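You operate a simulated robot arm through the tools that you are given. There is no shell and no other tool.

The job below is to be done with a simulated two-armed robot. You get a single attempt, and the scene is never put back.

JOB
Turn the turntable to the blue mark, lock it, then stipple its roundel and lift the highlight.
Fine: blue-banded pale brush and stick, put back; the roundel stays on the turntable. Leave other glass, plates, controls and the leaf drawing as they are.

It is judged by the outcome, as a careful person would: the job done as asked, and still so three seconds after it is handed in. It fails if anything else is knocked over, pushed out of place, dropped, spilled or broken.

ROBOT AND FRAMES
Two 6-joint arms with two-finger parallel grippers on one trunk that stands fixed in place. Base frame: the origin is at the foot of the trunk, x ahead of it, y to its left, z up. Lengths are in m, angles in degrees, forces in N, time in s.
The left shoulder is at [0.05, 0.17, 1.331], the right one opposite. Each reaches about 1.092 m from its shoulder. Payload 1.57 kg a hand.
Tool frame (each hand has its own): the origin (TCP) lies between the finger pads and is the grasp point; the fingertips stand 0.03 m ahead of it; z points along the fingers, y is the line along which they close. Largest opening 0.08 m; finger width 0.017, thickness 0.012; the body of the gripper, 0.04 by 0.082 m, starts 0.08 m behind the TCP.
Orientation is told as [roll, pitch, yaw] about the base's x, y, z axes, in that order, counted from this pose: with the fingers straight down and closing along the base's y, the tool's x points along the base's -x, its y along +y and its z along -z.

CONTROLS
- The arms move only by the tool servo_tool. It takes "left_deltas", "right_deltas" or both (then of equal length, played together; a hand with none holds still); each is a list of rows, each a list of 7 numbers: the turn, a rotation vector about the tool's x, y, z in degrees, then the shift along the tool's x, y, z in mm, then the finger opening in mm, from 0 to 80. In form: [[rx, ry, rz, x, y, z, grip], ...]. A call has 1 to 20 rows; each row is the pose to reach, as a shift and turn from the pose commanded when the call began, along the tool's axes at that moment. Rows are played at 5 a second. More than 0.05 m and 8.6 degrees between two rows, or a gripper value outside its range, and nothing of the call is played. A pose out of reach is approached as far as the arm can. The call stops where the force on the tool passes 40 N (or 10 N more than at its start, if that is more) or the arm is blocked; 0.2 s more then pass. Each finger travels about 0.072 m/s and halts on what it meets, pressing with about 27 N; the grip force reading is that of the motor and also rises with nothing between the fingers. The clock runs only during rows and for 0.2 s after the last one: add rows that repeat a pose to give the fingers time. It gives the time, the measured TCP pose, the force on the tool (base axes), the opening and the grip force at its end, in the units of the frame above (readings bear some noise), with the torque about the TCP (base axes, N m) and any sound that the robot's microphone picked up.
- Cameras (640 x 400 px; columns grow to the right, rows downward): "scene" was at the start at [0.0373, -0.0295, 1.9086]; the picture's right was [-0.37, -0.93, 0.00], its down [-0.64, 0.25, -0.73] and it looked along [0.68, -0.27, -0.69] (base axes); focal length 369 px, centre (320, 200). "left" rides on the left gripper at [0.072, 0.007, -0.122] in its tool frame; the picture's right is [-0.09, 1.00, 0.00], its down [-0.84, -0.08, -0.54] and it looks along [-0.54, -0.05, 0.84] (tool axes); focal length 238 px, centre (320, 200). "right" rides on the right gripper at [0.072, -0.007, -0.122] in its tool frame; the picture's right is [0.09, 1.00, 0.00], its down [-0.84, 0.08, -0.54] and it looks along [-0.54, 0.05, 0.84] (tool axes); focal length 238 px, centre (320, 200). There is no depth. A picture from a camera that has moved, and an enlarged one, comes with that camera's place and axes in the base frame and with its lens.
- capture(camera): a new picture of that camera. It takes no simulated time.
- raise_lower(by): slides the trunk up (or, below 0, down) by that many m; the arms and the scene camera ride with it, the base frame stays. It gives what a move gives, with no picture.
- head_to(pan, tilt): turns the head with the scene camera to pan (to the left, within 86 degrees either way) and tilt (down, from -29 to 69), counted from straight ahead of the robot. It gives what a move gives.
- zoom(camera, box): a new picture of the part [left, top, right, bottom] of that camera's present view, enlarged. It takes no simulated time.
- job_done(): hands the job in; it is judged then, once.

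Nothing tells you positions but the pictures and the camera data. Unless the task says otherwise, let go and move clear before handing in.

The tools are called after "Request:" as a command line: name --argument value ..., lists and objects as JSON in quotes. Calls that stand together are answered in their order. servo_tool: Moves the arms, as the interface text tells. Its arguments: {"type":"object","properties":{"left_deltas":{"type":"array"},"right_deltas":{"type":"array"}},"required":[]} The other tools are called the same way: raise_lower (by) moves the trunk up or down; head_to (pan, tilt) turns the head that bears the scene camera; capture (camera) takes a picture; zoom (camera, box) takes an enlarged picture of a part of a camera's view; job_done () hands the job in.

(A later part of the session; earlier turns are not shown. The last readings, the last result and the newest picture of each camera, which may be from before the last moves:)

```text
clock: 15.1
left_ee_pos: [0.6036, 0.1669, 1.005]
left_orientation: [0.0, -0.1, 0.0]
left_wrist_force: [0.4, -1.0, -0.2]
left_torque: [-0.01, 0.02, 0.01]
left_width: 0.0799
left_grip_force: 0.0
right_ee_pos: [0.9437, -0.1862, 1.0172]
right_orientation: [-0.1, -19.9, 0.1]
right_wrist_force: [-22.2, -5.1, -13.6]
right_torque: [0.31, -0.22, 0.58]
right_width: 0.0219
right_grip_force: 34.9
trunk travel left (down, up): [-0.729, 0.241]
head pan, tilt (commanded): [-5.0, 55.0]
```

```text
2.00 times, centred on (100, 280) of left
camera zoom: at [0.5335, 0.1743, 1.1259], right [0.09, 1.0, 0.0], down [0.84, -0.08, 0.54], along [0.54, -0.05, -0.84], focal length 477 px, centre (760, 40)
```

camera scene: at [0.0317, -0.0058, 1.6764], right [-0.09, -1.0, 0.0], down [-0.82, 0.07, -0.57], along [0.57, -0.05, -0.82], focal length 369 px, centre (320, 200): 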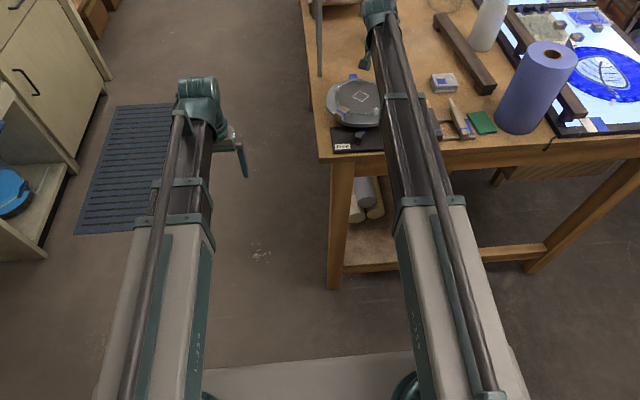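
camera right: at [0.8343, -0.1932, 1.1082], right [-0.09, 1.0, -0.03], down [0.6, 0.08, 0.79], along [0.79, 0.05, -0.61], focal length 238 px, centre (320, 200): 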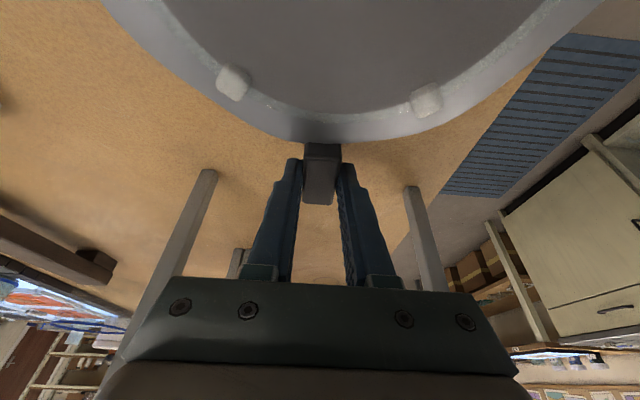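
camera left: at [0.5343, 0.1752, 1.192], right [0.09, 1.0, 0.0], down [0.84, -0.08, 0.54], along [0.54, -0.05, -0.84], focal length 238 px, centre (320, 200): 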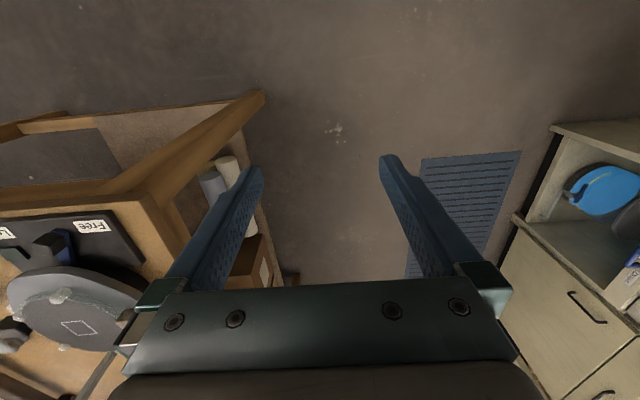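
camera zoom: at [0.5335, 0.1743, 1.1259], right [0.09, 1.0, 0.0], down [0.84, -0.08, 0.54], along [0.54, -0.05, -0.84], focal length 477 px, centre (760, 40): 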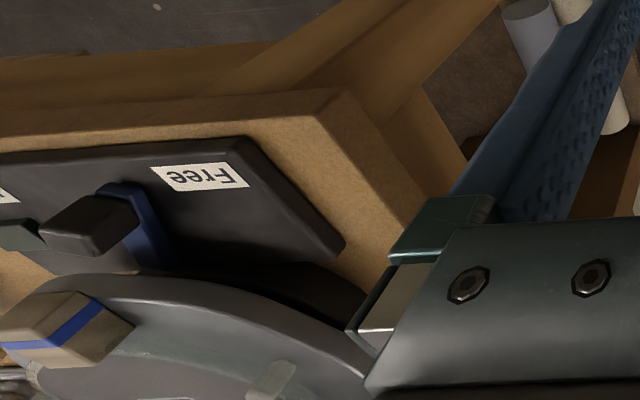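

The handle now points along +x over the blue mark (it hides it), with some radial strain. I'll ease that off, open, and rise clear to check the alignment.

Request:
servo_tool --right_deltas '[[0, 0, 0, 1.9, 0, -0.7, 18], [0, 0, 0, 2.8, 0, -1.0, 18], [0, 0, 0, 2.8, 0, -1.0, 30], [0, 0, 0, 2.8, 0, -1.0, 46], [0, 0, 0, 2.8, 0, -1.0, 46]]'

Request:
raise_lower --by 0.12

Request:
capture --camera "right"

Request:
zoom --camera "right" --box '[260, 80, 380, 180]'

Request:
capture --camera "scene"

```text
clock: 16.3
left_ee_pos: [0.6051, 0.1691, 1.0043]
left_orientation: [-0.1, 0.1, 0.0]
left_wrist_force: [0.9, 0.9, 1.0]
left_torque: [0.01, -0.03, -0.01]
left_width: 0.08
left_grip_force: 0.0
right_ee_pos: [0.9433, -0.1846, 1.0175]
right_orientation: [0.0, -20.0, 0.0]
right_wrist_force: [0.7, -0.2, -0.4]
right_torque: [0.01, 0.02, 0.01]
right_width: 0.0461
right_grip_force: 0.1
trunk travel left (down, up): [-0.729, 0.241]
head pan, tilt (commanded): [-5.0, 55.0]
```

```text
clock: 17.8
left_ee_pos: [0.605, 0.1688, 1.1245]
left_orientation: [-0.1, 0.0, 0.0]
left_wrist_force: [0.5, 0.4, 0.2]
left_torque: [0.02, -0.03, 0.0]
left_width: 0.08
left_grip_force: 0.0
right_ee_pos: [0.9436, -0.1853, 1.1374]
right_orientation: [-0.1, -20.0, 0.0]
right_wrist_force: [0.5, 0.4, -0.3]
right_torque: [0.04, 0.02, 0.01]
right_width: 0.0461
right_grip_force: 0.1
trunk travel left (down, up): [-0.849, 0.121]
head pan, tilt (commanded): [-5.0, 55.0]
```

```text
taken
camera right: at [0.8334, -0.192, 1.2273], right [-0.09, 1.0, -0.03], down [0.6, 0.08, 0.8], along [0.79, 0.05, -0.61], focal length 238 px, centre (320, 200)
```

right: 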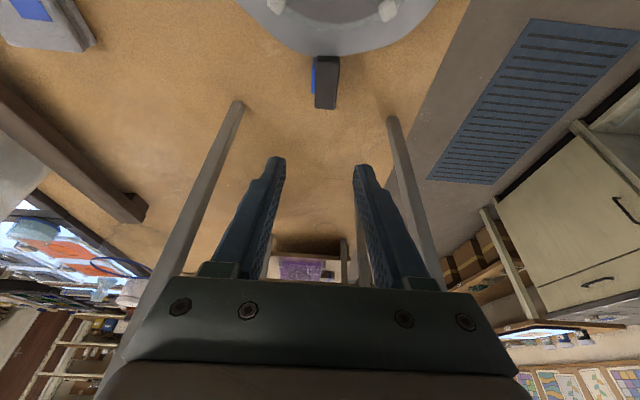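

```text
4.00 times, centred on (320, 130) of right
camera zoom: at [0.8334, -0.192, 1.2273], right [-0.09, 1.0, -0.03], down [0.6, 0.08, 0.8], along [0.79, 0.05, -0.61], focal length 953 px, centre (320, 480)
```

zoom: 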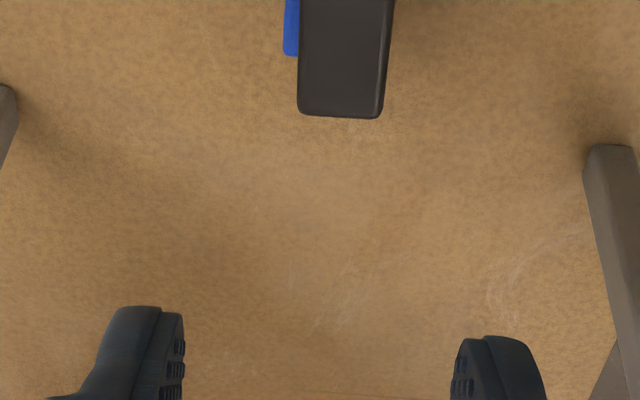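

```text
taken
camera scene: at [0.0325, -0.0054, 1.7964], right [-0.09, -1.0, 0.0], down [-0.82, 0.07, -0.57], along [0.57, -0.05, -0.82], focal length 369 px, centre (320, 200)
```

scene: 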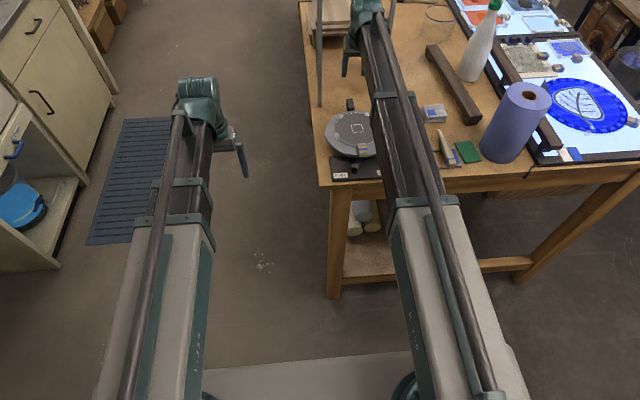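

I need a close look at handle versus blue mark. I'll zoom on it and also compare from the scene camera.

Request:
zoom --camera "right" --box '[280, 40, 370, 120]'

Request:
zoom --camera "scene" --box '[315, 90, 405, 185]'

```text
5.00 times, centred on (325, 80) of right
camera zoom: at [0.8334, -0.192, 1.2273], right [-0.09, 1.0, -0.03], down [0.6, 0.08, 0.8], along [0.79, 0.05, -0.61], focal length 1192 px, centre (295, 800)
```

zoom: 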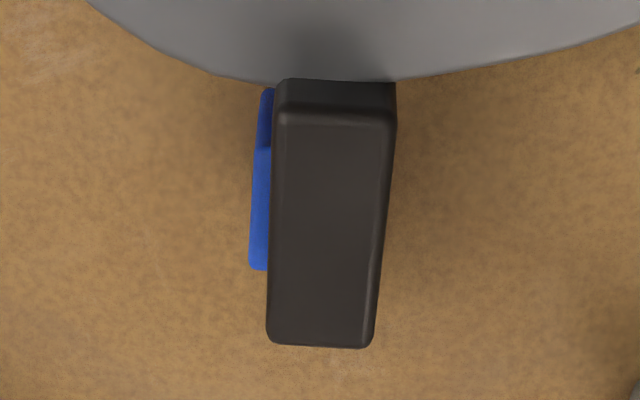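

```text
4.21 times, centred on (360, 138) of scene
camera zoom: at [0.0325, -0.0054, 1.7964], right [-0.09, -1.0, 0.0], down [-0.82, 0.07, -0.57], along [0.57, -0.05, -0.82], focal length 1554 px, centre (152, 463)
```

zoom: 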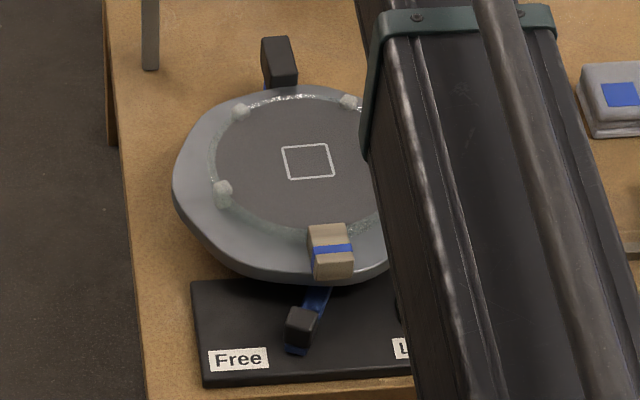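

The handle sits about 2.5 mm (≈1.2°) past the mark's centre. I'll correct that: shift 2.5 mm, go back down, grip, release and check again.

Request:
servo_tool --right_deltas '[[0.2, 0, 0.6, 0, -1.3, 0, 46], [0.41, 0, 1.13, 0, -2.6, 0, 46]]'

Request:
raise_lower --by -0.12

Request:
servo_tool --right_deltas '[[0, 0, 0, 0, 0, 0, 30], [0, 0, 0, 0, 0, 0, 20], [0, 0, 0, 0, 0, 0, 20], [0, 0, 0, 0, 0, 0, 20], [0, 0, 0, 0, 0, 0, 34], [0, 0, 0, 0, 0, 0, 46], [0, 0, 0, 0, 0, 0, 46]]'

Request:
raise_lower --by 0.12

Request:
zoom --camera "right" --box '[280, 40, 370, 120]'

```text
clock: 18.4
left_ee_pos: [0.604, 0.1688, 1.1243]
left_orientation: [0.0, -0.1, 0.0]
left_wrist_force: [0.1, -0.4, 0.5]
left_torque: [0.0, -0.01, 0.02]
left_width: 0.0799
left_grip_force: 0.0
right_ee_pos: [0.9423, -0.1885, 1.1369]
right_orientation: [-0.1, -20.0, -1.2]
right_wrist_force: [0.2, 0.5, -0.9]
right_torque: [-0.03, 0.01, 0.02]
right_width: 0.0459
right_grip_force: 0.0
trunk travel left (down, up): [-0.849, 0.121]
head pan, tilt (commanded): [-5.0, 55.0]
```

```text
clock: 19.9
left_ee_pos: [0.6054, 0.1685, 1.005]
left_orientation: [0.0, 0.0, 0.0]
left_wrist_force: [0.3, -1.0, -1.0]
left_torque: [-0.01, -0.03, 0.02]
left_width: 0.0801
left_grip_force: 0.0
right_ee_pos: [0.9431, -0.1887, 1.0181]
right_orientation: [-0.1, -20.0, -1.2]
right_wrist_force: [1.0, -0.3, -0.3]
right_torque: [0.01, 0.02, 0.0]
right_width: 0.046
right_grip_force: 0.2
trunk travel left (down, up): [-0.729, 0.241]
head pan, tilt (commanded): [-5.0, 55.0]
```

```text
clock: 21.5
left_ee_pos: [0.6037, 0.1681, 1.0042]
left_orientation: [0.1, 0.0, 0.1]
left_wrist_force: [-0.6, -0.1, -0.6]
left_torque: [0.03, 0.02, 0.0]
left_width: 0.0801
left_grip_force: 0.0
right_ee_pos: [0.9426, -0.1889, 1.0182]
right_orientation: [0.0, -20.0, -1.3]
right_wrist_force: [0.7, 0.1, 0.0]
right_torque: [0.02, -0.02, 0.01]
right_width: 0.0462
right_grip_force: 0.1
trunk travel left (down, up): [-0.729, 0.241]
head pan, tilt (commanded): [-5.0, 55.0]
```

```text
clock: 23.0
left_ee_pos: [0.6056, 0.1684, 1.124]
left_orientation: [0.0, 0.0, 0.0]
left_wrist_force: [-0.1, -0.2, 0.2]
left_torque: [-0.03, -0.01, 0.01]
left_width: 0.08
left_grip_force: 0.0
right_ee_pos: [0.9423, -0.1882, 1.1366]
right_orientation: [-0.1, -20.0, -1.2]
right_wrist_force: [0.4, -0.1, 0.1]
right_torque: [-0.02, 0.0, 0.02]
right_width: 0.0458
right_grip_force: 0.2
trunk travel left (down, up): [-0.849, 0.121]
head pan, tilt (commanded): [-5.0, 55.0]
```

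```text
5.00 times, centred on (325, 80) of right
camera zoom: at [0.8334, -0.1924, 1.2273], right [-0.07, 1.0, -0.03], down [0.6, 0.07, 0.8], along [0.8, 0.03, -0.61], focal length 1192 px, centre (295, 800)
```

zoom: 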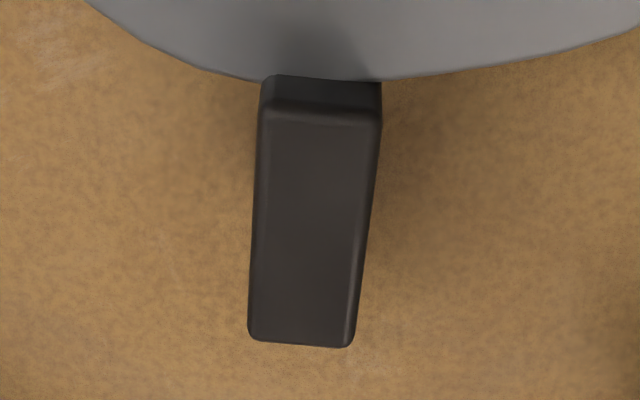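

The blue mark is now completely hidden beneath the handle, so it is aligned. I'll withdraw the right hand to its side and then bring the left hand to the lever.

Request:
servo_tool --right_deltas '[[0, 0, 0, 35.2, -17.5, -12.8, 60], [0, 0, 0, 70.5, -35, -25.6, 60], [0, 0, 0, 105.7, -52.5, -38.5, 60], [0, 0, 0, 141, -70, -51.3, 60], [0, 0, 0, 176.2, -87.5, -64.1, 60], [0, 0, 0, 211.4, -105, -77, 60], [0, 0, 0, 246.7, -122.5, -89.8, 60], [0, 0, 0, 281.9, -140, -102.6, 60], [0, 0, 0, 317.2, -157.5, -115.4, 60], [0, 0, 0, 352.4, -175, -128.3, 60], [0, 0, 0, 387.7, -192.5, -141.1, 60], [0, 0, 0, 422.9, -210, -153.9, 60]]'

Request:
capture --camera "scene"

Request:
zoom --camera "scene" --box '[315, 90, 405, 185]'

```text
clock: 25.6
left_ee_pos: [0.6044, 0.1684, 1.1239]
left_orientation: [0.0, 0.0, 0.0]
left_wrist_force: [0.5, 0.0, -0.1]
left_torque: [0.05, 0.02, 0.01]
left_width: 0.0799
left_grip_force: 0.1
right_ee_pos: [0.4865, -0.3897, 1.1377]
right_orientation: [-0.1, -20.0, -1.2]
right_wrist_force: [0.5, -0.3, -0.6]
right_torque: [-0.03, 0.0, -0.01]
right_width: 0.0602
right_grip_force: 0.1
trunk travel left (down, up): [-0.849, 0.121]
head pan, tilt (commanded): [-5.0, 55.0]
```

```text
taken
camera scene: at [0.0315, -0.0056, 1.7964], right [-0.09, -1.0, 0.0], down [-0.82, 0.07, -0.57], along [0.57, -0.05, -0.82], focal length 369 px, centre (320, 200)
```

scene: 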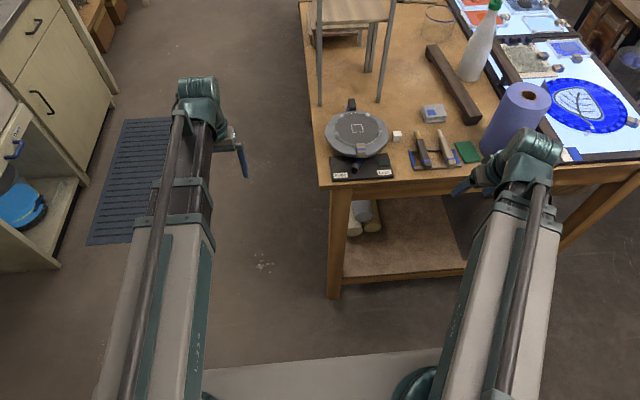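

```text
4.21 times, centred on (360, 138) of scene
camera zoom: at [0.0315, -0.0056, 1.7964], right [-0.09, -1.0, 0.0], down [-0.82, 0.07, -0.57], along [0.57, -0.05, -0.82], focal length 1554 px, centre (152, 463)
```

zoom: 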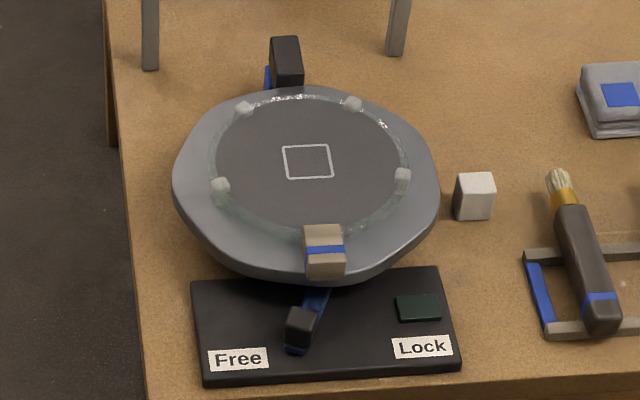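

I'll zoom tightly on the handle and blue mark from the scene camera to double-check alignment before locking.

Request:
zoom --camera "scene" --box '[335, 92, 367, 117]'

Request:
zoom --camera "scene" --box '[375, 120, 415, 145]'

Request:
zoom --camera "scene" --box '[325, 145, 397, 190]'

```text
16.00 times, centred on (351, 104) of scene
camera zoom: at [0.0315, -0.0056, 1.7964], right [-0.09, -1.0, 0.0], down [-0.82, 0.07, -0.57], along [0.57, -0.05, -0.82], focal length 5904 px, centre (-176, 1728)
```

zoom: 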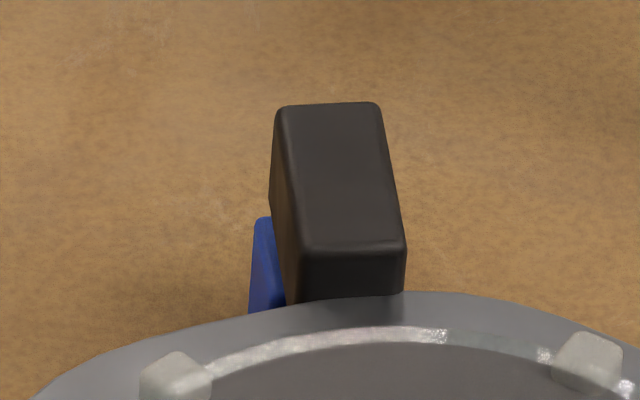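

```text
16.00 times, centred on (395, 132) of scene
camera zoom: at [0.0315, -0.0056, 1.7964], right [-0.09, -1.0, 0.0], down [-0.82, 0.07, -0.57], along [0.57, -0.05, -0.82], focal length 5904 px, centre (-880, 1280)
```

zoom: 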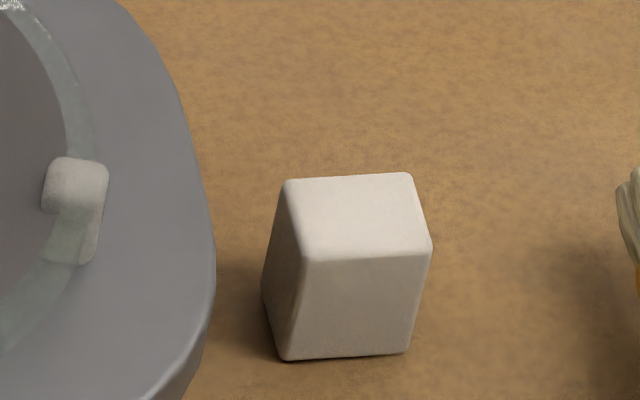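

```text
8.89 times, centred on (361, 168) of scene
camera zoom: at [0.0315, -0.0056, 1.7964], right [-0.09, -1.0, 0.0], down [-0.82, 0.07, -0.57], along [0.57, -0.05, -0.82], focal length 3280 px, centre (-44, 489)
```

zoom: 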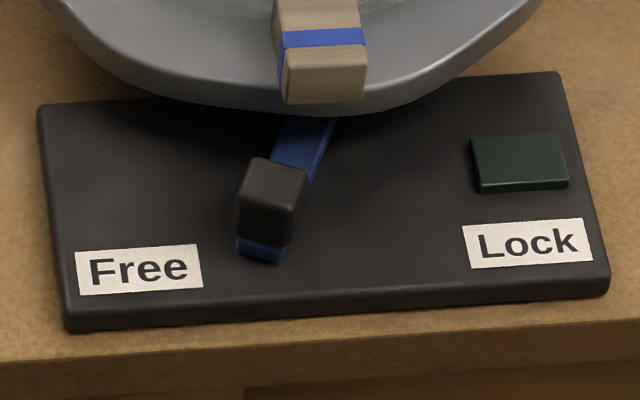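

Handle and blue mark agree within about a degree. The lever knob is at about (0.706, -0.167), so now the left hand comes in with closed fingers on its Free side, tilted 20° to stay clear of the roundel's tab.

Request:
servo_tool --left_deltas '[[0, -2.5, 0, -11, -37.2, 0, 60], [0, -5, 0, -22, -74.5, 0, 40], [0, -7.5, 0, -33, -111.7, 0, 20], [0, -10, 0, -44, -149, 0, 0], [0, -12.5, 0, -55, -186.2, 0, 0], [0, -15, 0, -66, -223.5, 0, 0], [0, -17.5, 0, -77, -260.7, 0, 0], [0, -20, 0, -88, -298, 0, 0], [0, -20, 0, -88, -298, 0, 0]]'

Request:
capture --camera "left"

Request:
capture --camera "right"

```text
clock: 27.6
left_ee_pos: [0.6922, -0.1308, 1.137]
left_orientation: [0.0, -20.1, 0.0]
left_wrist_force: [0.0, 0.2, -0.2]
left_torque: [0.0, 0.01, 0.02]
left_width: 0.0002
left_grip_force: 21.2
left hand out of reach, approached as far as the arm can: row 4, 5, 6, 7, 8, 9
right_ee_pos: [0.4872, -0.3906, 1.1386]
right_orientation: [-0.1, -19.9, -1.3]
right_wrist_force: [-0.7, -0.1, -0.4]
right_torque: [0.03, -0.03, 0.0]
right_width: 0.0598
right_grip_force: 0.0
trunk travel left (down, up): [-0.849, 0.121]
head pan, tilt (commanded): [-5.0, 55.0]
```

```text
taken
camera left: at [0.5839, -0.1238, 1.2268], right [0.09, 1.0, 0.03], down [0.6, -0.08, 0.8], along [0.79, -0.05, -0.6], focal length 238 px, centre (320, 200)
```

left: 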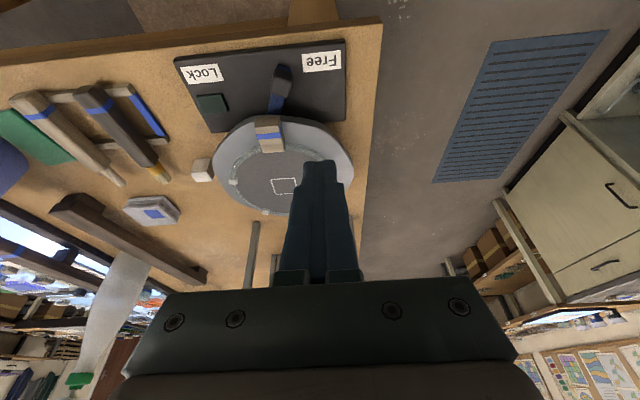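

```text
taken
camera right: at [0.3781, -0.3935, 1.2276], right [-0.07, 1.0, -0.03], down [0.6, 0.07, 0.8], along [0.8, 0.03, -0.6], focal length 238 px, centre (320, 200)
```

right: 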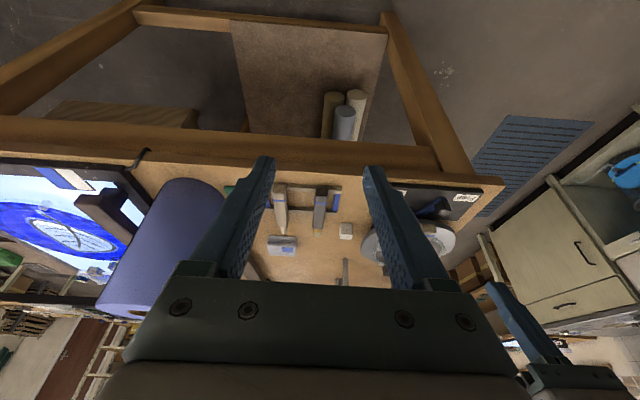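

The left hand is above the Free side of the lever. I'll lower most of the way and look before the final descent.

Request:
raise_lower --by -0.09

Request:
capture --camera "left"

Request:
zoom --camera "left" --box '[200, 0, 440, 200]'

Request:
zoom --camera "scene" --box '[300, 90, 400, 190]'

```text
clock: 28.9
left_ee_pos: [0.6911, -0.1308, 1.0465]
left_orientation: [0.0, -20.0, 0.0]
left_wrist_force: [0.3, -0.9, -0.2]
left_torque: [0.02, -0.01, -0.02]
left_width: 0.0001
left_grip_force: 20.6
right_ee_pos: [0.4871, -0.3906, 1.0465]
right_orientation: [0.0, -20.2, -1.2]
right_wrist_force: [0.7, 0.2, 0.4]
right_torque: [0.02, 0.01, 0.04]
right_width: 0.06
right_grip_force: 0.1
trunk travel left (down, up): [-0.759, 0.211]
head pan, tilt (commanded): [-5.0, 55.0]
```

```text
taken
camera left: at [0.584, -0.1237, 1.1368], right [0.09, 1.0, 0.03], down [0.6, -0.08, 0.8], along [0.79, -0.05, -0.61], focal length 238 px, centre (320, 200)
```

left: 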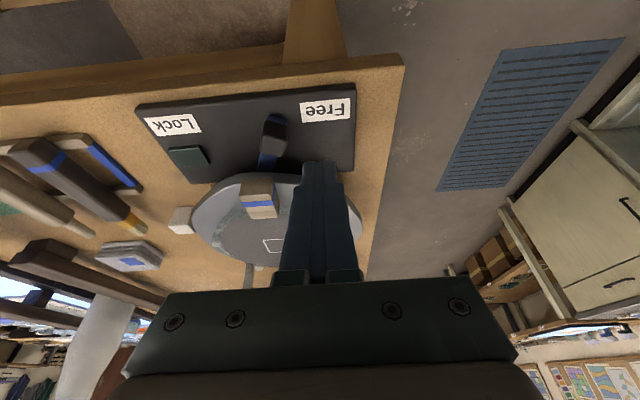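

```text
2.00 times, centred on (320, 100) of left
camera zoom: at [0.584, -0.1237, 1.1368], right [0.09, 1.0, 0.03], down [0.6, -0.08, 0.8], along [0.79, -0.05, -0.61], focal length 477 px, centre (320, 400)
```

zoom: 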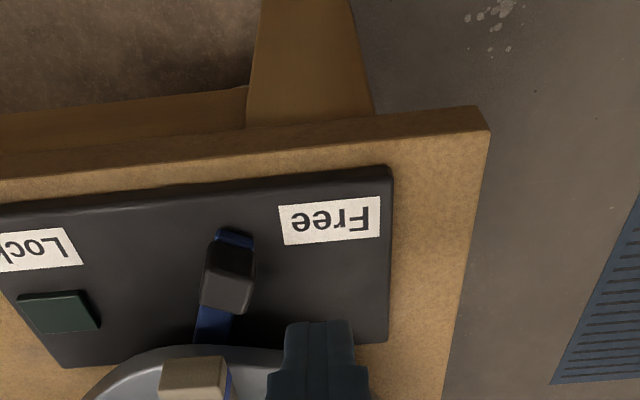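

```text
4.00 times, centred on (350, 140) of scene
camera zoom: at [0.0321, -0.0054, 1.7065], right [-0.09, -1.0, 0.0], down [-0.82, 0.07, -0.57], along [0.57, -0.05, -0.82], focal length 1476 px, centre (200, 440)
```

zoom: 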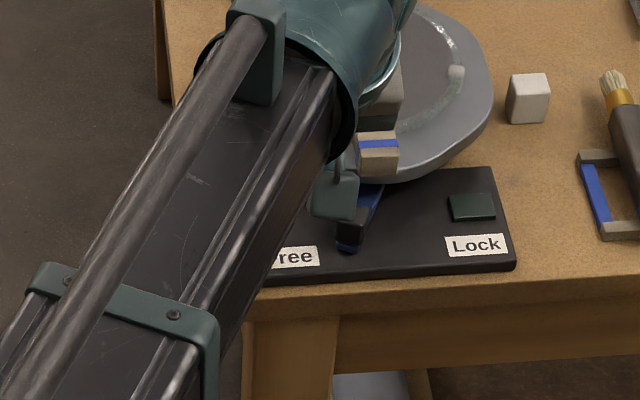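

Fingertips are beside the lever on the Free side with a clear gap. I'll lower the last 44 mm and then push the knob gently towards Lock.

Request:
raise_lower --by -0.044

Request:
zoom --camera "left" --box '[200, 0, 440, 200]'

```text
clock: 29.7
left_ee_pos: [0.6921, -0.1306, 1.0033]
left_orientation: [0.0, -20.0, -0.1]
left_wrist_force: [0.1, -0.6, -0.1]
left_torque: [0.01, -0.01, -0.01]
left_width: 0.0001
left_grip_force: 21.4
right_ee_pos: [0.4874, -0.3897, 1.0032]
right_orientation: [-0.1, -20.1, -1.2]
right_wrist_force: [0.1, 0.6, 0.1]
right_torque: [0.04, 0.01, -0.01]
right_width: 0.0599
right_grip_force: 0.1
trunk travel left (down, up): [-0.715, 0.255]
head pan, tilt (commanded): [-5.0, 55.0]
```

```text
2.00 times, centred on (320, 100) of left
camera zoom: at [0.5839, -0.1237, 1.0928], right [0.09, 1.0, 0.03], down [0.6, -0.08, 0.8], along [0.79, -0.05, -0.61], focal length 477 px, centre (320, 400)
```

zoom: 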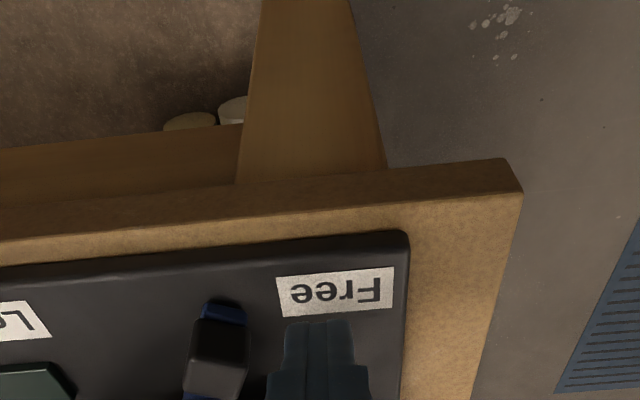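

The finger is level with the knob, with about 15 mm gap. I'll push sideways (−y) in small steps and watch the force.

Request:
servo_tool --left_deltas '[[0, 0, 0, 0, -8, 0, 0], [0, 0, 0, 0, -14, 0, 0], [0, 0, 0, 0, -20, 0, 0], [0, 0, 0, 0, -26, 0, 0], [0, 0, 0, 0, -30, 0, 0]]'

Request:
zoom --camera "left" --box '[160, 0, 440, 240]'

Request:
zoom --camera "scene" --box '[300, 90, 400, 190]'

```text
clock: 30.9
left_ee_pos: [0.6912, -0.1605, 1.0039]
left_orientation: [-0.1, -19.9, 0.0]
left_wrist_force: [0.3, 0.1, -0.6]
left_torque: [-0.01, -0.03, 0.04]
left_width: 0.0002
left_grip_force: 21.7
right_ee_pos: [0.4878, -0.3901, 1.004]
right_orientation: [0.0, -19.9, -1.3]
right_wrist_force: [-0.2, 0.1, 0.1]
right_torque: [-0.01, 0.01, 0.0]
right_width: 0.06
right_grip_force: 0.1
trunk travel left (down, up): [-0.715, 0.255]
head pan, tilt (commanded): [-5.0, 55.0]
```

```text
1.67 times, centred on (300, 120) of left
camera zoom: at [0.5838, -0.1534, 1.0927], right [0.09, 1.0, 0.03], down [0.6, -0.08, 0.8], along [0.79, -0.05, -0.61], focal length 397 px, centre (353, 333)
```

zoom: 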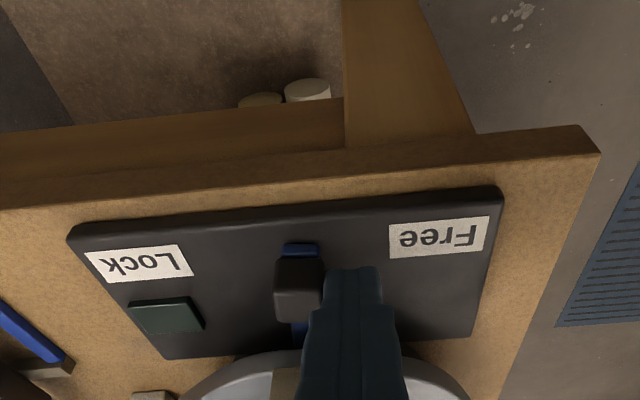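

```text
4.00 times, centred on (350, 140) of scene
camera zoom: at [0.0322, -0.0055, 1.6624], right [-0.09, -1.0, 0.0], down [-0.82, 0.07, -0.57], along [0.57, -0.05, -0.82], focal length 1476 px, centre (200, 440)
```

zoom: 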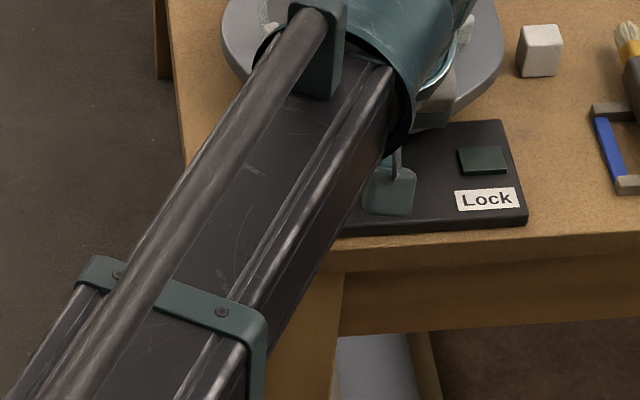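

The lever moves freely and now points straight out. I'll keep pushing toward Lock.

Request:
servo_tool --left_deltas '[[0, 0, 0, 0, -6, 0, 0], [0, 0, 0, 0, -12, 0, 0], [0, 0, 0, 0, -18, 0, 0], [0, 0, 0, 0, -24, 0, 0], [0, 0, 0, 0, -30, 0, 0]]'

Request:
zoom --camera "left" --box '[160, 0, 440, 240]'

```text
clock: 32.1
left_ee_pos: [0.6926, -0.1866, 1.0023]
left_orientation: [0.1, -19.9, 0.2]
left_wrist_force: [-1.7, 15.5, -1.6]
left_torque: [0.4, 0.06, 0.23]
left_width: 0.0001
left_grip_force: 20.7
right_ee_pos: [0.4888, -0.3883, 1.0041]
right_orientation: [-0.1, -20.0, -1.1]
right_wrist_force: [0.8, -0.1, -0.2]
right_torque: [0.02, 0.01, -0.01]
right_width: 0.06
right_grip_force: 0.2
trunk travel left (down, up): [-0.715, 0.255]
head pan, tilt (commanded): [-5.0, 55.0]
```

```text
1.67 times, centred on (300, 120) of left
camera zoom: at [0.5844, -0.1799, 1.093], right [0.08, 1.0, 0.03], down [0.6, -0.08, 0.79], along [0.79, -0.05, -0.61], focal length 397 px, centre (353, 333)
```

zoom: 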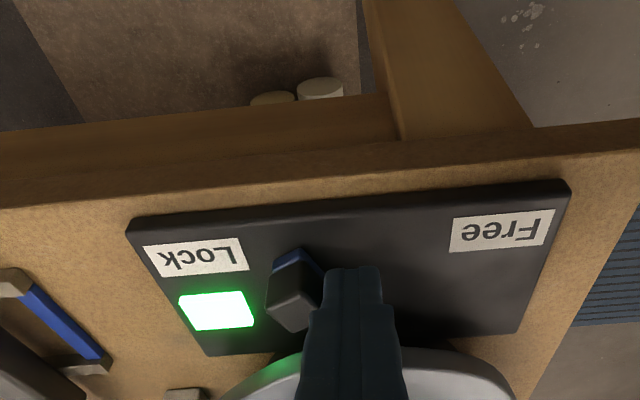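

The Lock pad lit bright green and the lever has reached its stop. I'll back the left hand off, rise, and take it to its side, then check the lever stays.

Request:
servo_tool --left_deltas '[[0, 0, 0, 0, 10, 0, 0], [0, 0, 0, 0, 25, 0, 0], [0, 0, 0, 0, 45, 0, 0]]'

Request:
raise_lower --by 0.14

Request:
servo_tool --left_deltas '[[0, 2.5, 0, 11, 37.2, 0, 0], [0, 5, 0, 22, 74.5, 0, 0], [0, 7.5, 0, 33, 111.7, 0, 0], [0, 10, 0, 44, 149, 0, 0], [0, 12.5, 0, 55, 186.2, 0, 0], [0, 15, 0, 66, 223.5, 0, 0], [0, 17.5, 0, 77, 260.7, 0, 0], [0, 20, 0, 88, 298, 0, 0]]'

Request:
capture --camera "scene"

Request:
zoom --camera "scene" --box '[310, 90, 430, 190]'

```text
clock: 32.9
left_ee_pos: [0.6917, -0.1461, 1.0051]
left_orientation: [-0.1, -20.0, -0.2]
left_wrist_force: [-0.4, -0.9, 0.5]
left_torque: [-0.01, 0.02, -0.04]
left_width: 0.0
left_grip_force: 21.3
right_ee_pos: [0.4884, -0.3899, 1.0032]
right_orientation: [-0.1, -20.0, -1.2]
right_wrist_force: [0.0, -1.2, -0.3]
right_torque: [0.0, 0.01, -0.01]
right_width: 0.0598
right_grip_force: 0.0
trunk travel left (down, up): [-0.715, 0.255]
head pan, tilt (commanded): [-5.0, 55.0]
```

```text
clock: 34.6
left_ee_pos: [0.6916, -0.1462, 1.1425]
left_orientation: [0.1, -20.0, 0.1]
left_wrist_force: [-0.4, 0.2, -0.5]
left_torque: [0.01, 0.02, -0.03]
left_width: 0.0
left_grip_force: 21.9
right_ee_pos: [0.488, -0.3908, 1.1434]
right_orientation: [0.1, -20.0, -1.2]
right_wrist_force: [0.0, 0.1, -0.6]
right_torque: [0.02, -0.02, 0.01]
right_width: 0.0601
right_grip_force: 0.2
trunk travel left (down, up): [-0.855, 0.115]
head pan, tilt (commanded): [-5.0, 55.0]
```

```text
clock: 36.4
left_ee_pos: [0.6088, 0.1514, 1.13]
left_orientation: [-0.2, 0.1, -0.2]
left_wrist_force: [0.0, -0.4, 0.0]
left_torque: [-0.01, 0.02, -0.04]
left_width: 0.0
left_grip_force: 21.2
left hand out of reach, approached as far as the arm can: row 3, 4, 5, 6, 7, 8
right_ee_pos: [0.4871, -0.3896, 1.1433]
right_orientation: [-0.1, -20.0, -1.2]
right_wrist_force: [0.5, 0.3, 0.2]
right_torque: [-0.04, 0.0, -0.01]
right_width: 0.0601
right_grip_force: 0.0
trunk travel left (down, up): [-0.855, 0.115]
head pan, tilt (commanded): [-5.0, 55.0]
```

```text
taken
camera scene: at [0.0322, -0.0048, 1.8024], right [-0.09, -1.0, 0.0], down [-0.82, 0.07, -0.57], along [0.57, -0.05, -0.82], focal length 369 px, centre (320, 200)
```

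scene: 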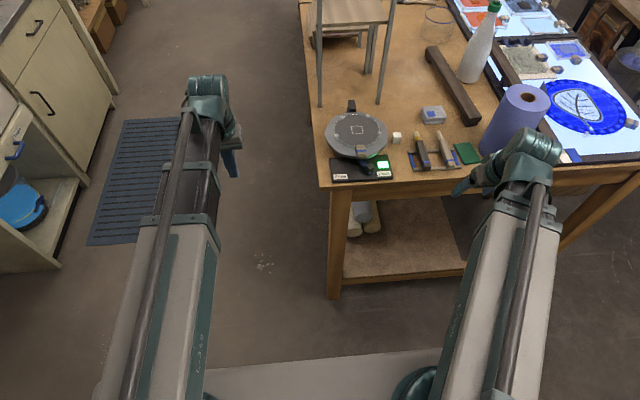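

```text
4.00 times, centred on (370, 140) of scene
camera zoom: at [0.0322, -0.0048, 1.8024], right [-0.09, -1.0, 0.0], down [-0.82, 0.07, -0.57], along [0.57, -0.05, -0.82], focal length 1476 px, centre (120, 440)
```

zoom: 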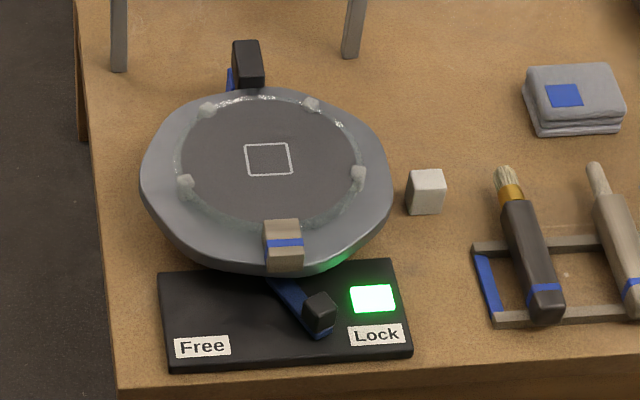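

The turntable is locked with the green light on. Now for the brush: I'll zoom on the rack from both scene and right cameras to get its exact geometry.

Request:
zoom --camera "scene" --box '[400, 120, 480, 175]'

Request:
zoom --camera "right" --box '[240, 150, 370, 260]'

Request:
capture --camera "right"

```text
7.27 times, centred on (440, 148) of scene
camera zoom: at [0.0322, -0.0048, 1.8024], right [-0.09, -1.0, 0.0], down [-0.82, 0.07, -0.57], along [0.57, -0.05, -0.82], focal length 2684 px, centre (-553, 582)
```

zoom: 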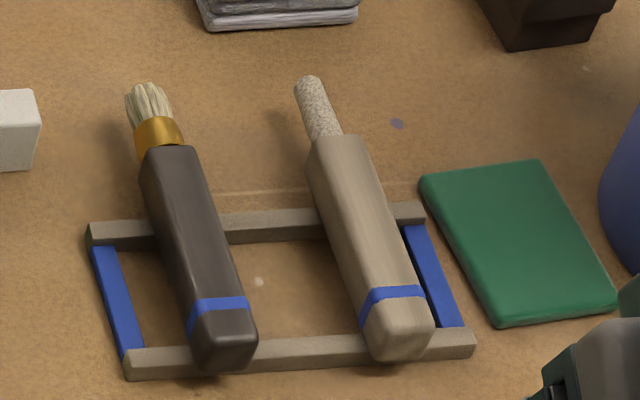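

```text
3.64 times, centred on (305, 205) of right
camera zoom: at [0.3781, -0.3934, 1.2337], right [-0.07, 1.0, -0.03], down [0.6, 0.07, 0.8], along [0.8, 0.03, -0.6], focal length 867 px, centre (374, 182)
```

zoom: 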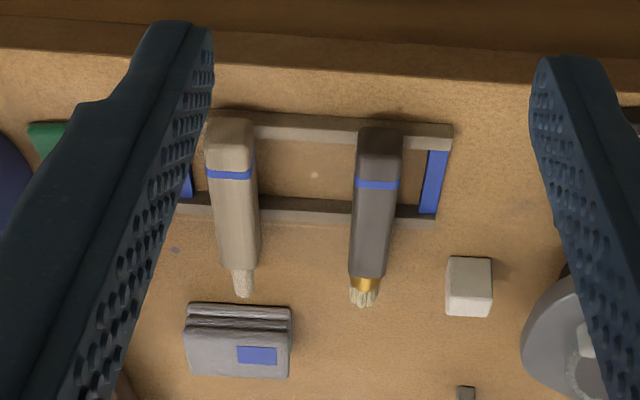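

```text
taken
camera right: at [0.3781, -0.3934, 1.2337], right [-0.07, 1.0, -0.03], down [0.6, 0.07, 0.8], along [0.8, 0.03, -0.6], focal length 238 px, centre (320, 200)
```

right: 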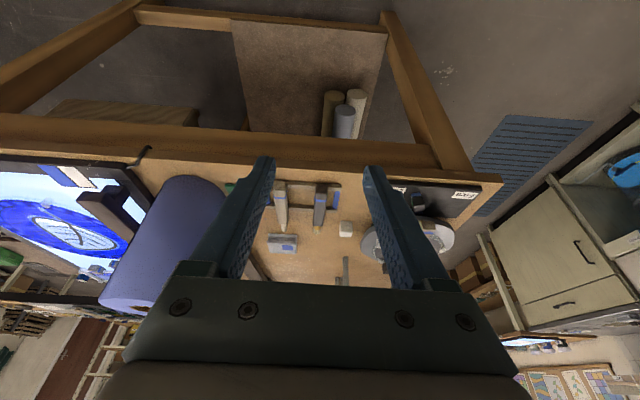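

Both tools rest on the rack's rails (rail top ≈ z 0.957, handle top ≈ 0.977), with the brush along +x at y ≈ -0.379 and its butt at x ≈ 0.70. I'll pitch the right hand to nearly horizontal (82°) so that it can take the brush from its butt end, in line with it.

Request:
servo_tool --right_deltas '[[0, -7.75, 0, -18.7, 1.7, -6.4, 60], [0, -15.5, 0, -38.7, 3.4, -16.3, 50], [0, -23.25, 0, -59.8, 5.1, -29.4, 44], [0, -31, 0, -82.0, 6.8, -45.4, 44], [0, -38.75, 0, -105.0, 8.5, -63.7, 44], [0, -46.5, 0, -128.9, 10.2, -84.2, 44], [0, -54.25, 0, -153.2, 11.9, -106.2, 44], [0, -62, 0, -177.9, 13.6, -129.2, 44]]'

Request:
capture --camera "scene"

Request:
capture --camera "right"

```text
clock: 38.2
left_ee_pos: [0.61, 0.1512, 1.1315]
left_orientation: [0.1, 0.0, 0.0]
left_wrist_force: [-0.3, -0.2, -0.1]
left_torque: [-0.01, 0.02, 0.02]
left_width: 0.0
left_grip_force: 21.4
right_ee_pos: [0.6199, -0.3835, 1.3207]
right_orientation: [-0.5, -82.2, -0.8]
right_wrist_force: [-0.1, -0.3, -0.1]
right_torque: [0.03, 0.02, 0.01]
right_width: 0.0438
right_grip_force: 0.1
right hand out of reach, approached as far as the arm can: row 2, 3, 4, 5, 6, 7, 8
trunk travel left (down, up): [-0.855, 0.115]
head pan, tilt (commanded): [-5.0, 55.0]
```

```text
taken
camera scene: at [0.0323, -0.0053, 1.8024], right [-0.09, -1.0, 0.0], down [-0.82, 0.07, -0.57], along [0.57, -0.05, -0.82], focal length 369 px, centre (320, 200)
```

scene: 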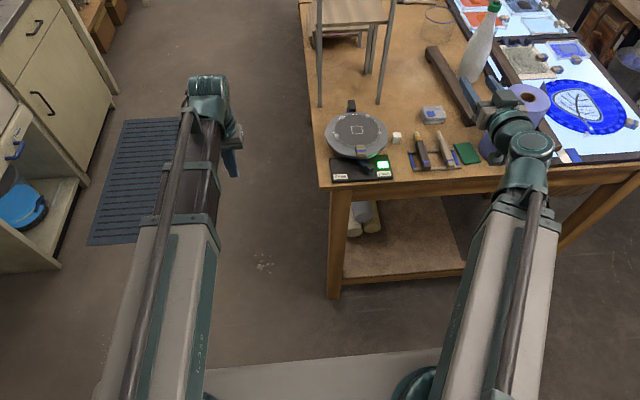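

```text
taken
camera right: at [0.4881, -0.3864, 1.2659], right [0.01, 1.0, -0.09], down [-0.42, 0.09, 0.9], along [0.91, 0.03, 0.42], focal length 238 px, centre (320, 200)
```

right: 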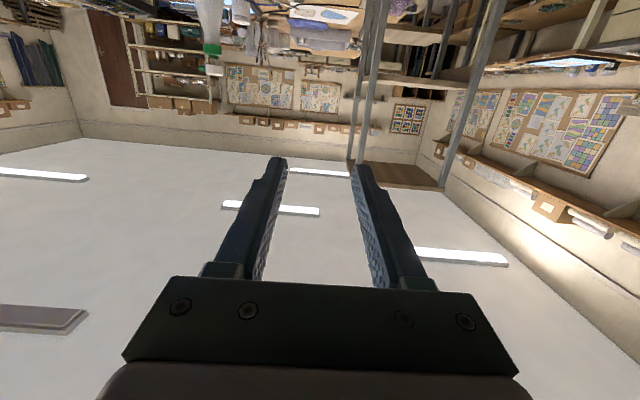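

The right hand is level, at y ≈ -0.383. I'll pull back 20 mm, shift to the brush's line, and lower in front of the bench edge in stages.

Request:
servo_tool --right_deltas '[[0, 0, 0, 1.4, 2.3, -9.9, 44], [0, 0, 0, 2.7, 4.5, -19.8, 44]]'

Request:
raise_lower --by -0.27

Request:
capture --camera "scene"

Request:
capture --camera "left"

```text
clock: 38.8
left_ee_pos: [0.6091, 0.1509, 1.1315]
left_orientation: [0.0, 0.0, 0.0]
left_wrist_force: [-0.7, 1.0, 0.3]
left_torque: [0.03, -0.02, -0.01]
left_width: 0.0001
left_grip_force: 21.0
right_ee_pos: [0.6149, -0.3883, 1.3197]
right_orientation: [-0.1, -81.9, -0.8]
right_wrist_force: [0.0, -0.9, 0.9]
right_torque: [-0.02, -0.03, 0.01]
right_width: 0.0441
right_grip_force: 0.0
right hand out of reach, approached as far as the arm can: row 1, 2
trunk travel left (down, up): [-0.855, 0.115]
head pan, tilt (commanded): [-5.0, 55.0]
```

```text
clock: 41.5
left_ee_pos: [0.6113, 0.1503, 0.861]
left_orientation: [0.0, 0.0, 0.0]
left_wrist_force: [0.6, 0.0, 0.3]
left_torque: [-0.01, -0.01, -0.01]
left_width: 0.0
left_grip_force: 22.0
right_ee_pos: [0.6163, -0.3887, 1.0495]
right_orientation: [-0.3, -82.0, -1.0]
right_wrist_force: [0.5, 0.5, 0.5]
right_torque: [-0.01, 0.03, -0.01]
right_width: 0.0441
right_grip_force: 0.0
trunk travel left (down, up): [-0.585, 0.385]
head pan, tilt (commanded): [-5.0, 55.0]
```

```text
taken
camera scene: at [0.0322, -0.0054, 1.5325], right [-0.09, -1.0, 0.0], down [-0.82, 0.07, -0.57], along [0.57, -0.05, -0.82], focal length 369 px, centre (320, 200)
```

scene: 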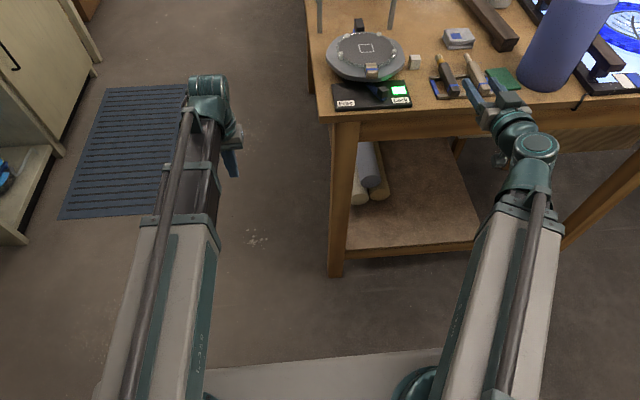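

```text
taken
camera left: at [0.5391, 0.158, 0.9815], right [0.09, 1.0, 0.0], down [0.84, -0.08, 0.54], along [0.54, -0.05, -0.84], focal length 238 px, centre (320, 200)
```

left: 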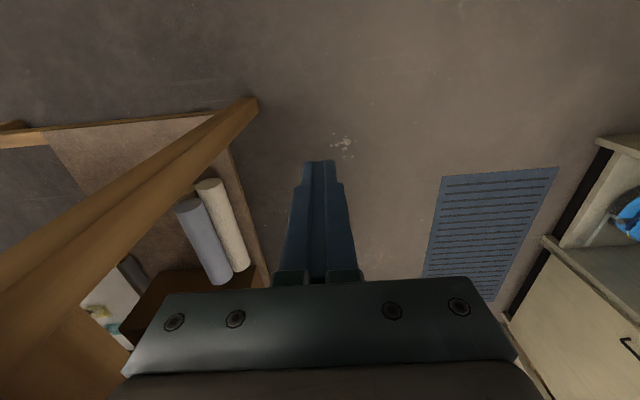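

The hand can't retract further than this, so y was pushed slightly off; I'll correct that as I go forward. Lowering the last 76 mm to the brush's height, still in front of the bench edge.

Request:
raise_lower --by -0.074

Request:
servo_tool --right_deltas '[[0, 0, 0, -1.0, 5, 8, 44], [0, 0, 0, -2.1, 9.5, 15, 44]]'

Request:
capture --camera "scene"

Request:
zoom --camera "scene" --box '[410, 20, 550, 130]'

```text
clock: 42.7
left_ee_pos: [0.6089, 0.1499, 0.7862]
left_orientation: [0.0, -0.1, 0.0]
left_wrist_force: [-0.7, -0.1, 0.9]
left_torque: [0.06, -0.02, -0.02]
left_width: 0.0001
left_grip_force: 21.2
right_ee_pos: [0.6157, -0.3888, 0.9757]
right_orientation: [-0.3, -82.0, -1.0]
right_wrist_force: [0.7, -0.1, 0.0]
right_torque: [0.01, 0.04, 0.01]
right_width: 0.044
right_grip_force: 0.2
trunk travel left (down, up): [-0.511, 0.459]
head pan, tilt (commanded): [-5.0, 55.0]
```

```text
clock: 43.3
left_ee_pos: [0.6099, 0.1514, 0.7863]
left_orientation: [0.1, 0.0, -0.1]
left_wrist_force: [-0.2, 0.8, 0.4]
left_torque: [0.02, 0.0, 0.02]
left_width: 0.0
left_grip_force: 21.2
right_ee_pos: [0.63, -0.3795, 0.9762]
right_orientation: [-0.2, -82.0, -0.8]
right_wrist_force: [-0.8, -0.1, 0.9]
right_torque: [-0.03, 0.02, -0.01]
right_width: 0.0442
right_grip_force: 0.1
trunk travel left (down, up): [-0.511, 0.459]
head pan, tilt (commanded): [-5.0, 55.0]
```

```text
taken
camera scene: at [0.0322, -0.0054, 1.4584], right [-0.09, -1.0, 0.0], down [-0.82, 0.07, -0.57], along [0.57, -0.05, -0.82], focal length 369 px, centre (320, 200)
```

scene: 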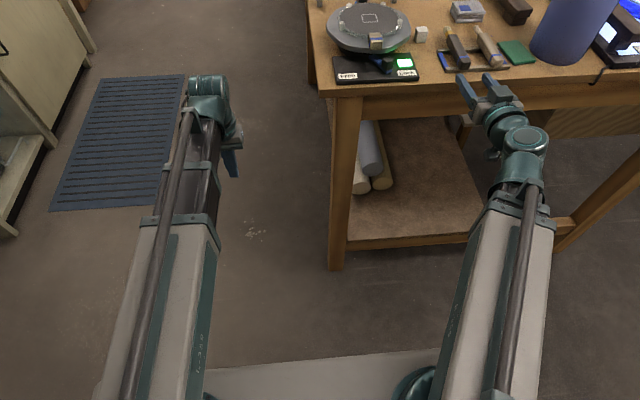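

```text
3.64 times, centred on (480, 75) of scene
camera zoom: at [0.0322, -0.0054, 1.4584], right [-0.09, -1.0, 0.0], down [-0.82, 0.07, -0.57], along [0.57, -0.05, -0.82], focal length 1342 px, centre (-262, 654)
```

zoom: 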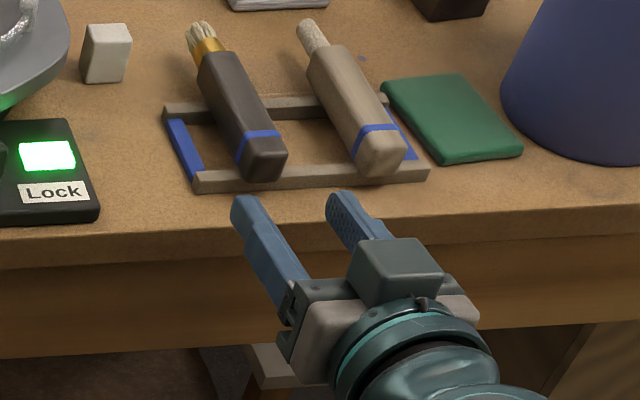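

I'll zoom further to compare the midpoint of the fingers with the brush's axis.

Request:
zoom --camera "scene" --box '[445, 25, 515, 85]'

```text
6.67 times, centred on (480, 55) of scene
camera zoom: at [0.0322, -0.0054, 1.4584], right [-0.09, -1.0, 0.0], down [-0.82, 0.07, -0.57], along [0.57, -0.05, -0.82], focal length 2460 px, centre (-747, 1167)
```

zoom: 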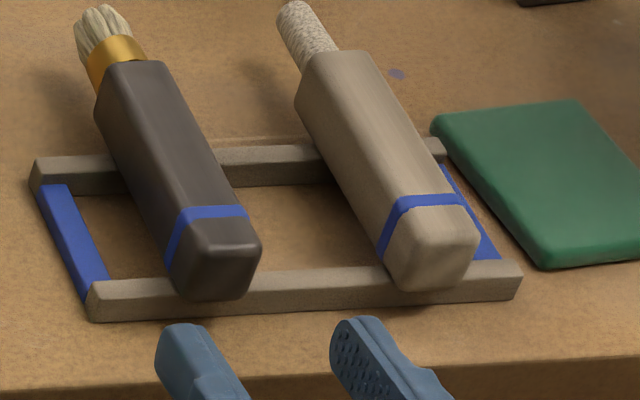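

Finger midpoint and brush axis agree within 1 mm. I'll lower 3 mm and slide forward to straddle the handle.

Request:
raise_lower --by -0.003

Request:
servo_tool --right_deltas '[[0, 0, 0, -2.1, 0.1, 14.9, 44], [0, 0, 0, -4.2, 0.3, 29.7, 44], [0, 0, 0, -6.3, 0.5, 44.6, 44], [0, 0, 0, -8.3, 0.7, 59.4, 44], [0, 0, 0, -10.4, 0.9, 74.3, 44], [0, 0, 0, -12.0, 1.0, 86, 44], [0, 0, 0, -13.6, 1.0, 97, 44]]'

Request:
zoom --camera "scene" --box '[430, 15, 520, 90]'

```text
clock: 43.8
left_ee_pos: [0.6106, 0.1505, 0.7826]
left_orientation: [-0.1, -0.1, -0.1]
left_wrist_force: [0.0, 0.7, 0.4]
left_torque: [-0.03, -0.02, -0.02]
left_width: 0.0003
left_grip_force: 21.0
right_ee_pos: [0.6315, -0.3789, 0.972]
right_orientation: [-0.2, -82.0, -1.0]
right_wrist_force: [-0.3, -0.2, -0.4]
right_torque: [0.04, 0.01, 0.03]
right_width: 0.0441
right_grip_force: 0.0
trunk travel left (down, up): [-0.508, 0.462]
head pan, tilt (commanded): [-5.0, 55.0]
```

```text
clock: 45.4
left_ee_pos: [0.6098, 0.1512, 0.7828]
left_orientation: [0.1, 0.0, 0.0]
left_wrist_force: [0.4, -0.2, -0.6]
left_torque: [-0.02, 0.0, 0.06]
left_width: 0.0
left_grip_force: 20.9
right_ee_pos: [0.7282, -0.3808, 0.973]
right_orientation: [-0.3, -82.1, -0.9]
right_wrist_force: [-0.1, 0.2, -0.5]
right_torque: [0.0, 0.02, 0.0]
right_width: 0.0441
right_grip_force: 0.0
trunk travel left (down, up): [-0.508, 0.462]
head pan, tilt (commanded): [-5.0, 55.0]
```

```text
5.33 times, centred on (475, 52) of scene
camera zoom: at [0.0323, -0.0054, 1.4554], right [-0.09, -1.0, 0.0], down [-0.82, 0.07, -0.57], along [0.57, -0.05, -0.82], focal length 1968 px, centre (-507, 987)
```

zoom: 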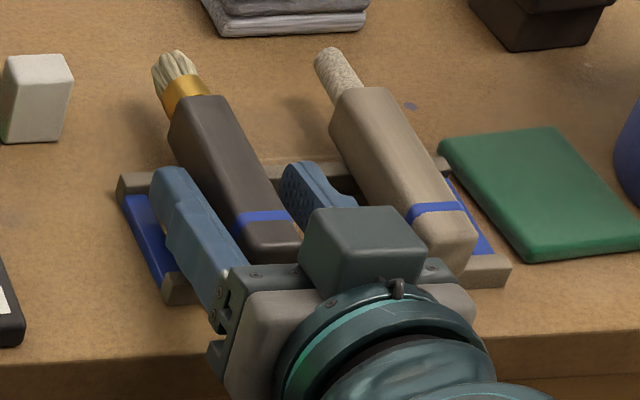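

The fingers straddle the brush handle with no contact. Closing on it now.

Request:
servo_tool --right_deltas '[[0, 0, 0, 0, 0, 0, 34], [0, 0, 0, 0, 0, 0, 24], [0, 0, 0, 0, 0, 0, 15], [0, 0, 0, 0, 0, 0, 15], [0, 0, 0, 0, 0, 0, 15]]'

Request:
zoom --camera "scene" --box '[430, 15, 520, 90]'

```text
clock: 46.6
left_ee_pos: [0.6103, 0.1509, 0.7841]
left_orientation: [0.0, 0.0, 0.0]
left_wrist_force: [-0.4, 0.3, -0.2]
left_torque: [0.0, -0.02, 0.02]
left_width: 0.0
left_grip_force: 21.2
right_ee_pos: [0.7286, -0.3803, 0.973]
right_orientation: [-0.2, -81.9, -1.0]
right_wrist_force: [0.1, 1.3, 0.3]
right_torque: [-0.01, -0.01, 0.01]
right_width: 0.0214
right_grip_force: 26.9
trunk travel left (down, up): [-0.508, 0.462]
head pan, tilt (commanded): [-5.0, 55.0]
```

```text
5.33 times, centred on (475, 52) of scene
camera zoom: at [0.0323, -0.0054, 1.4554], right [-0.09, -1.0, 0.0], down [-0.82, 0.07, -0.57], along [0.57, -0.05, -0.82], focal length 1968 px, centre (-507, 987)
```

zoom: 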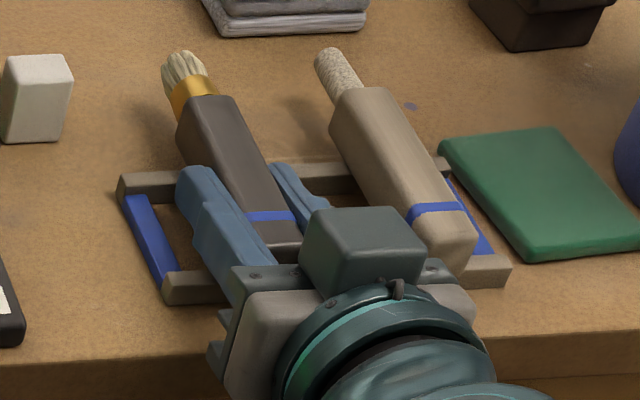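

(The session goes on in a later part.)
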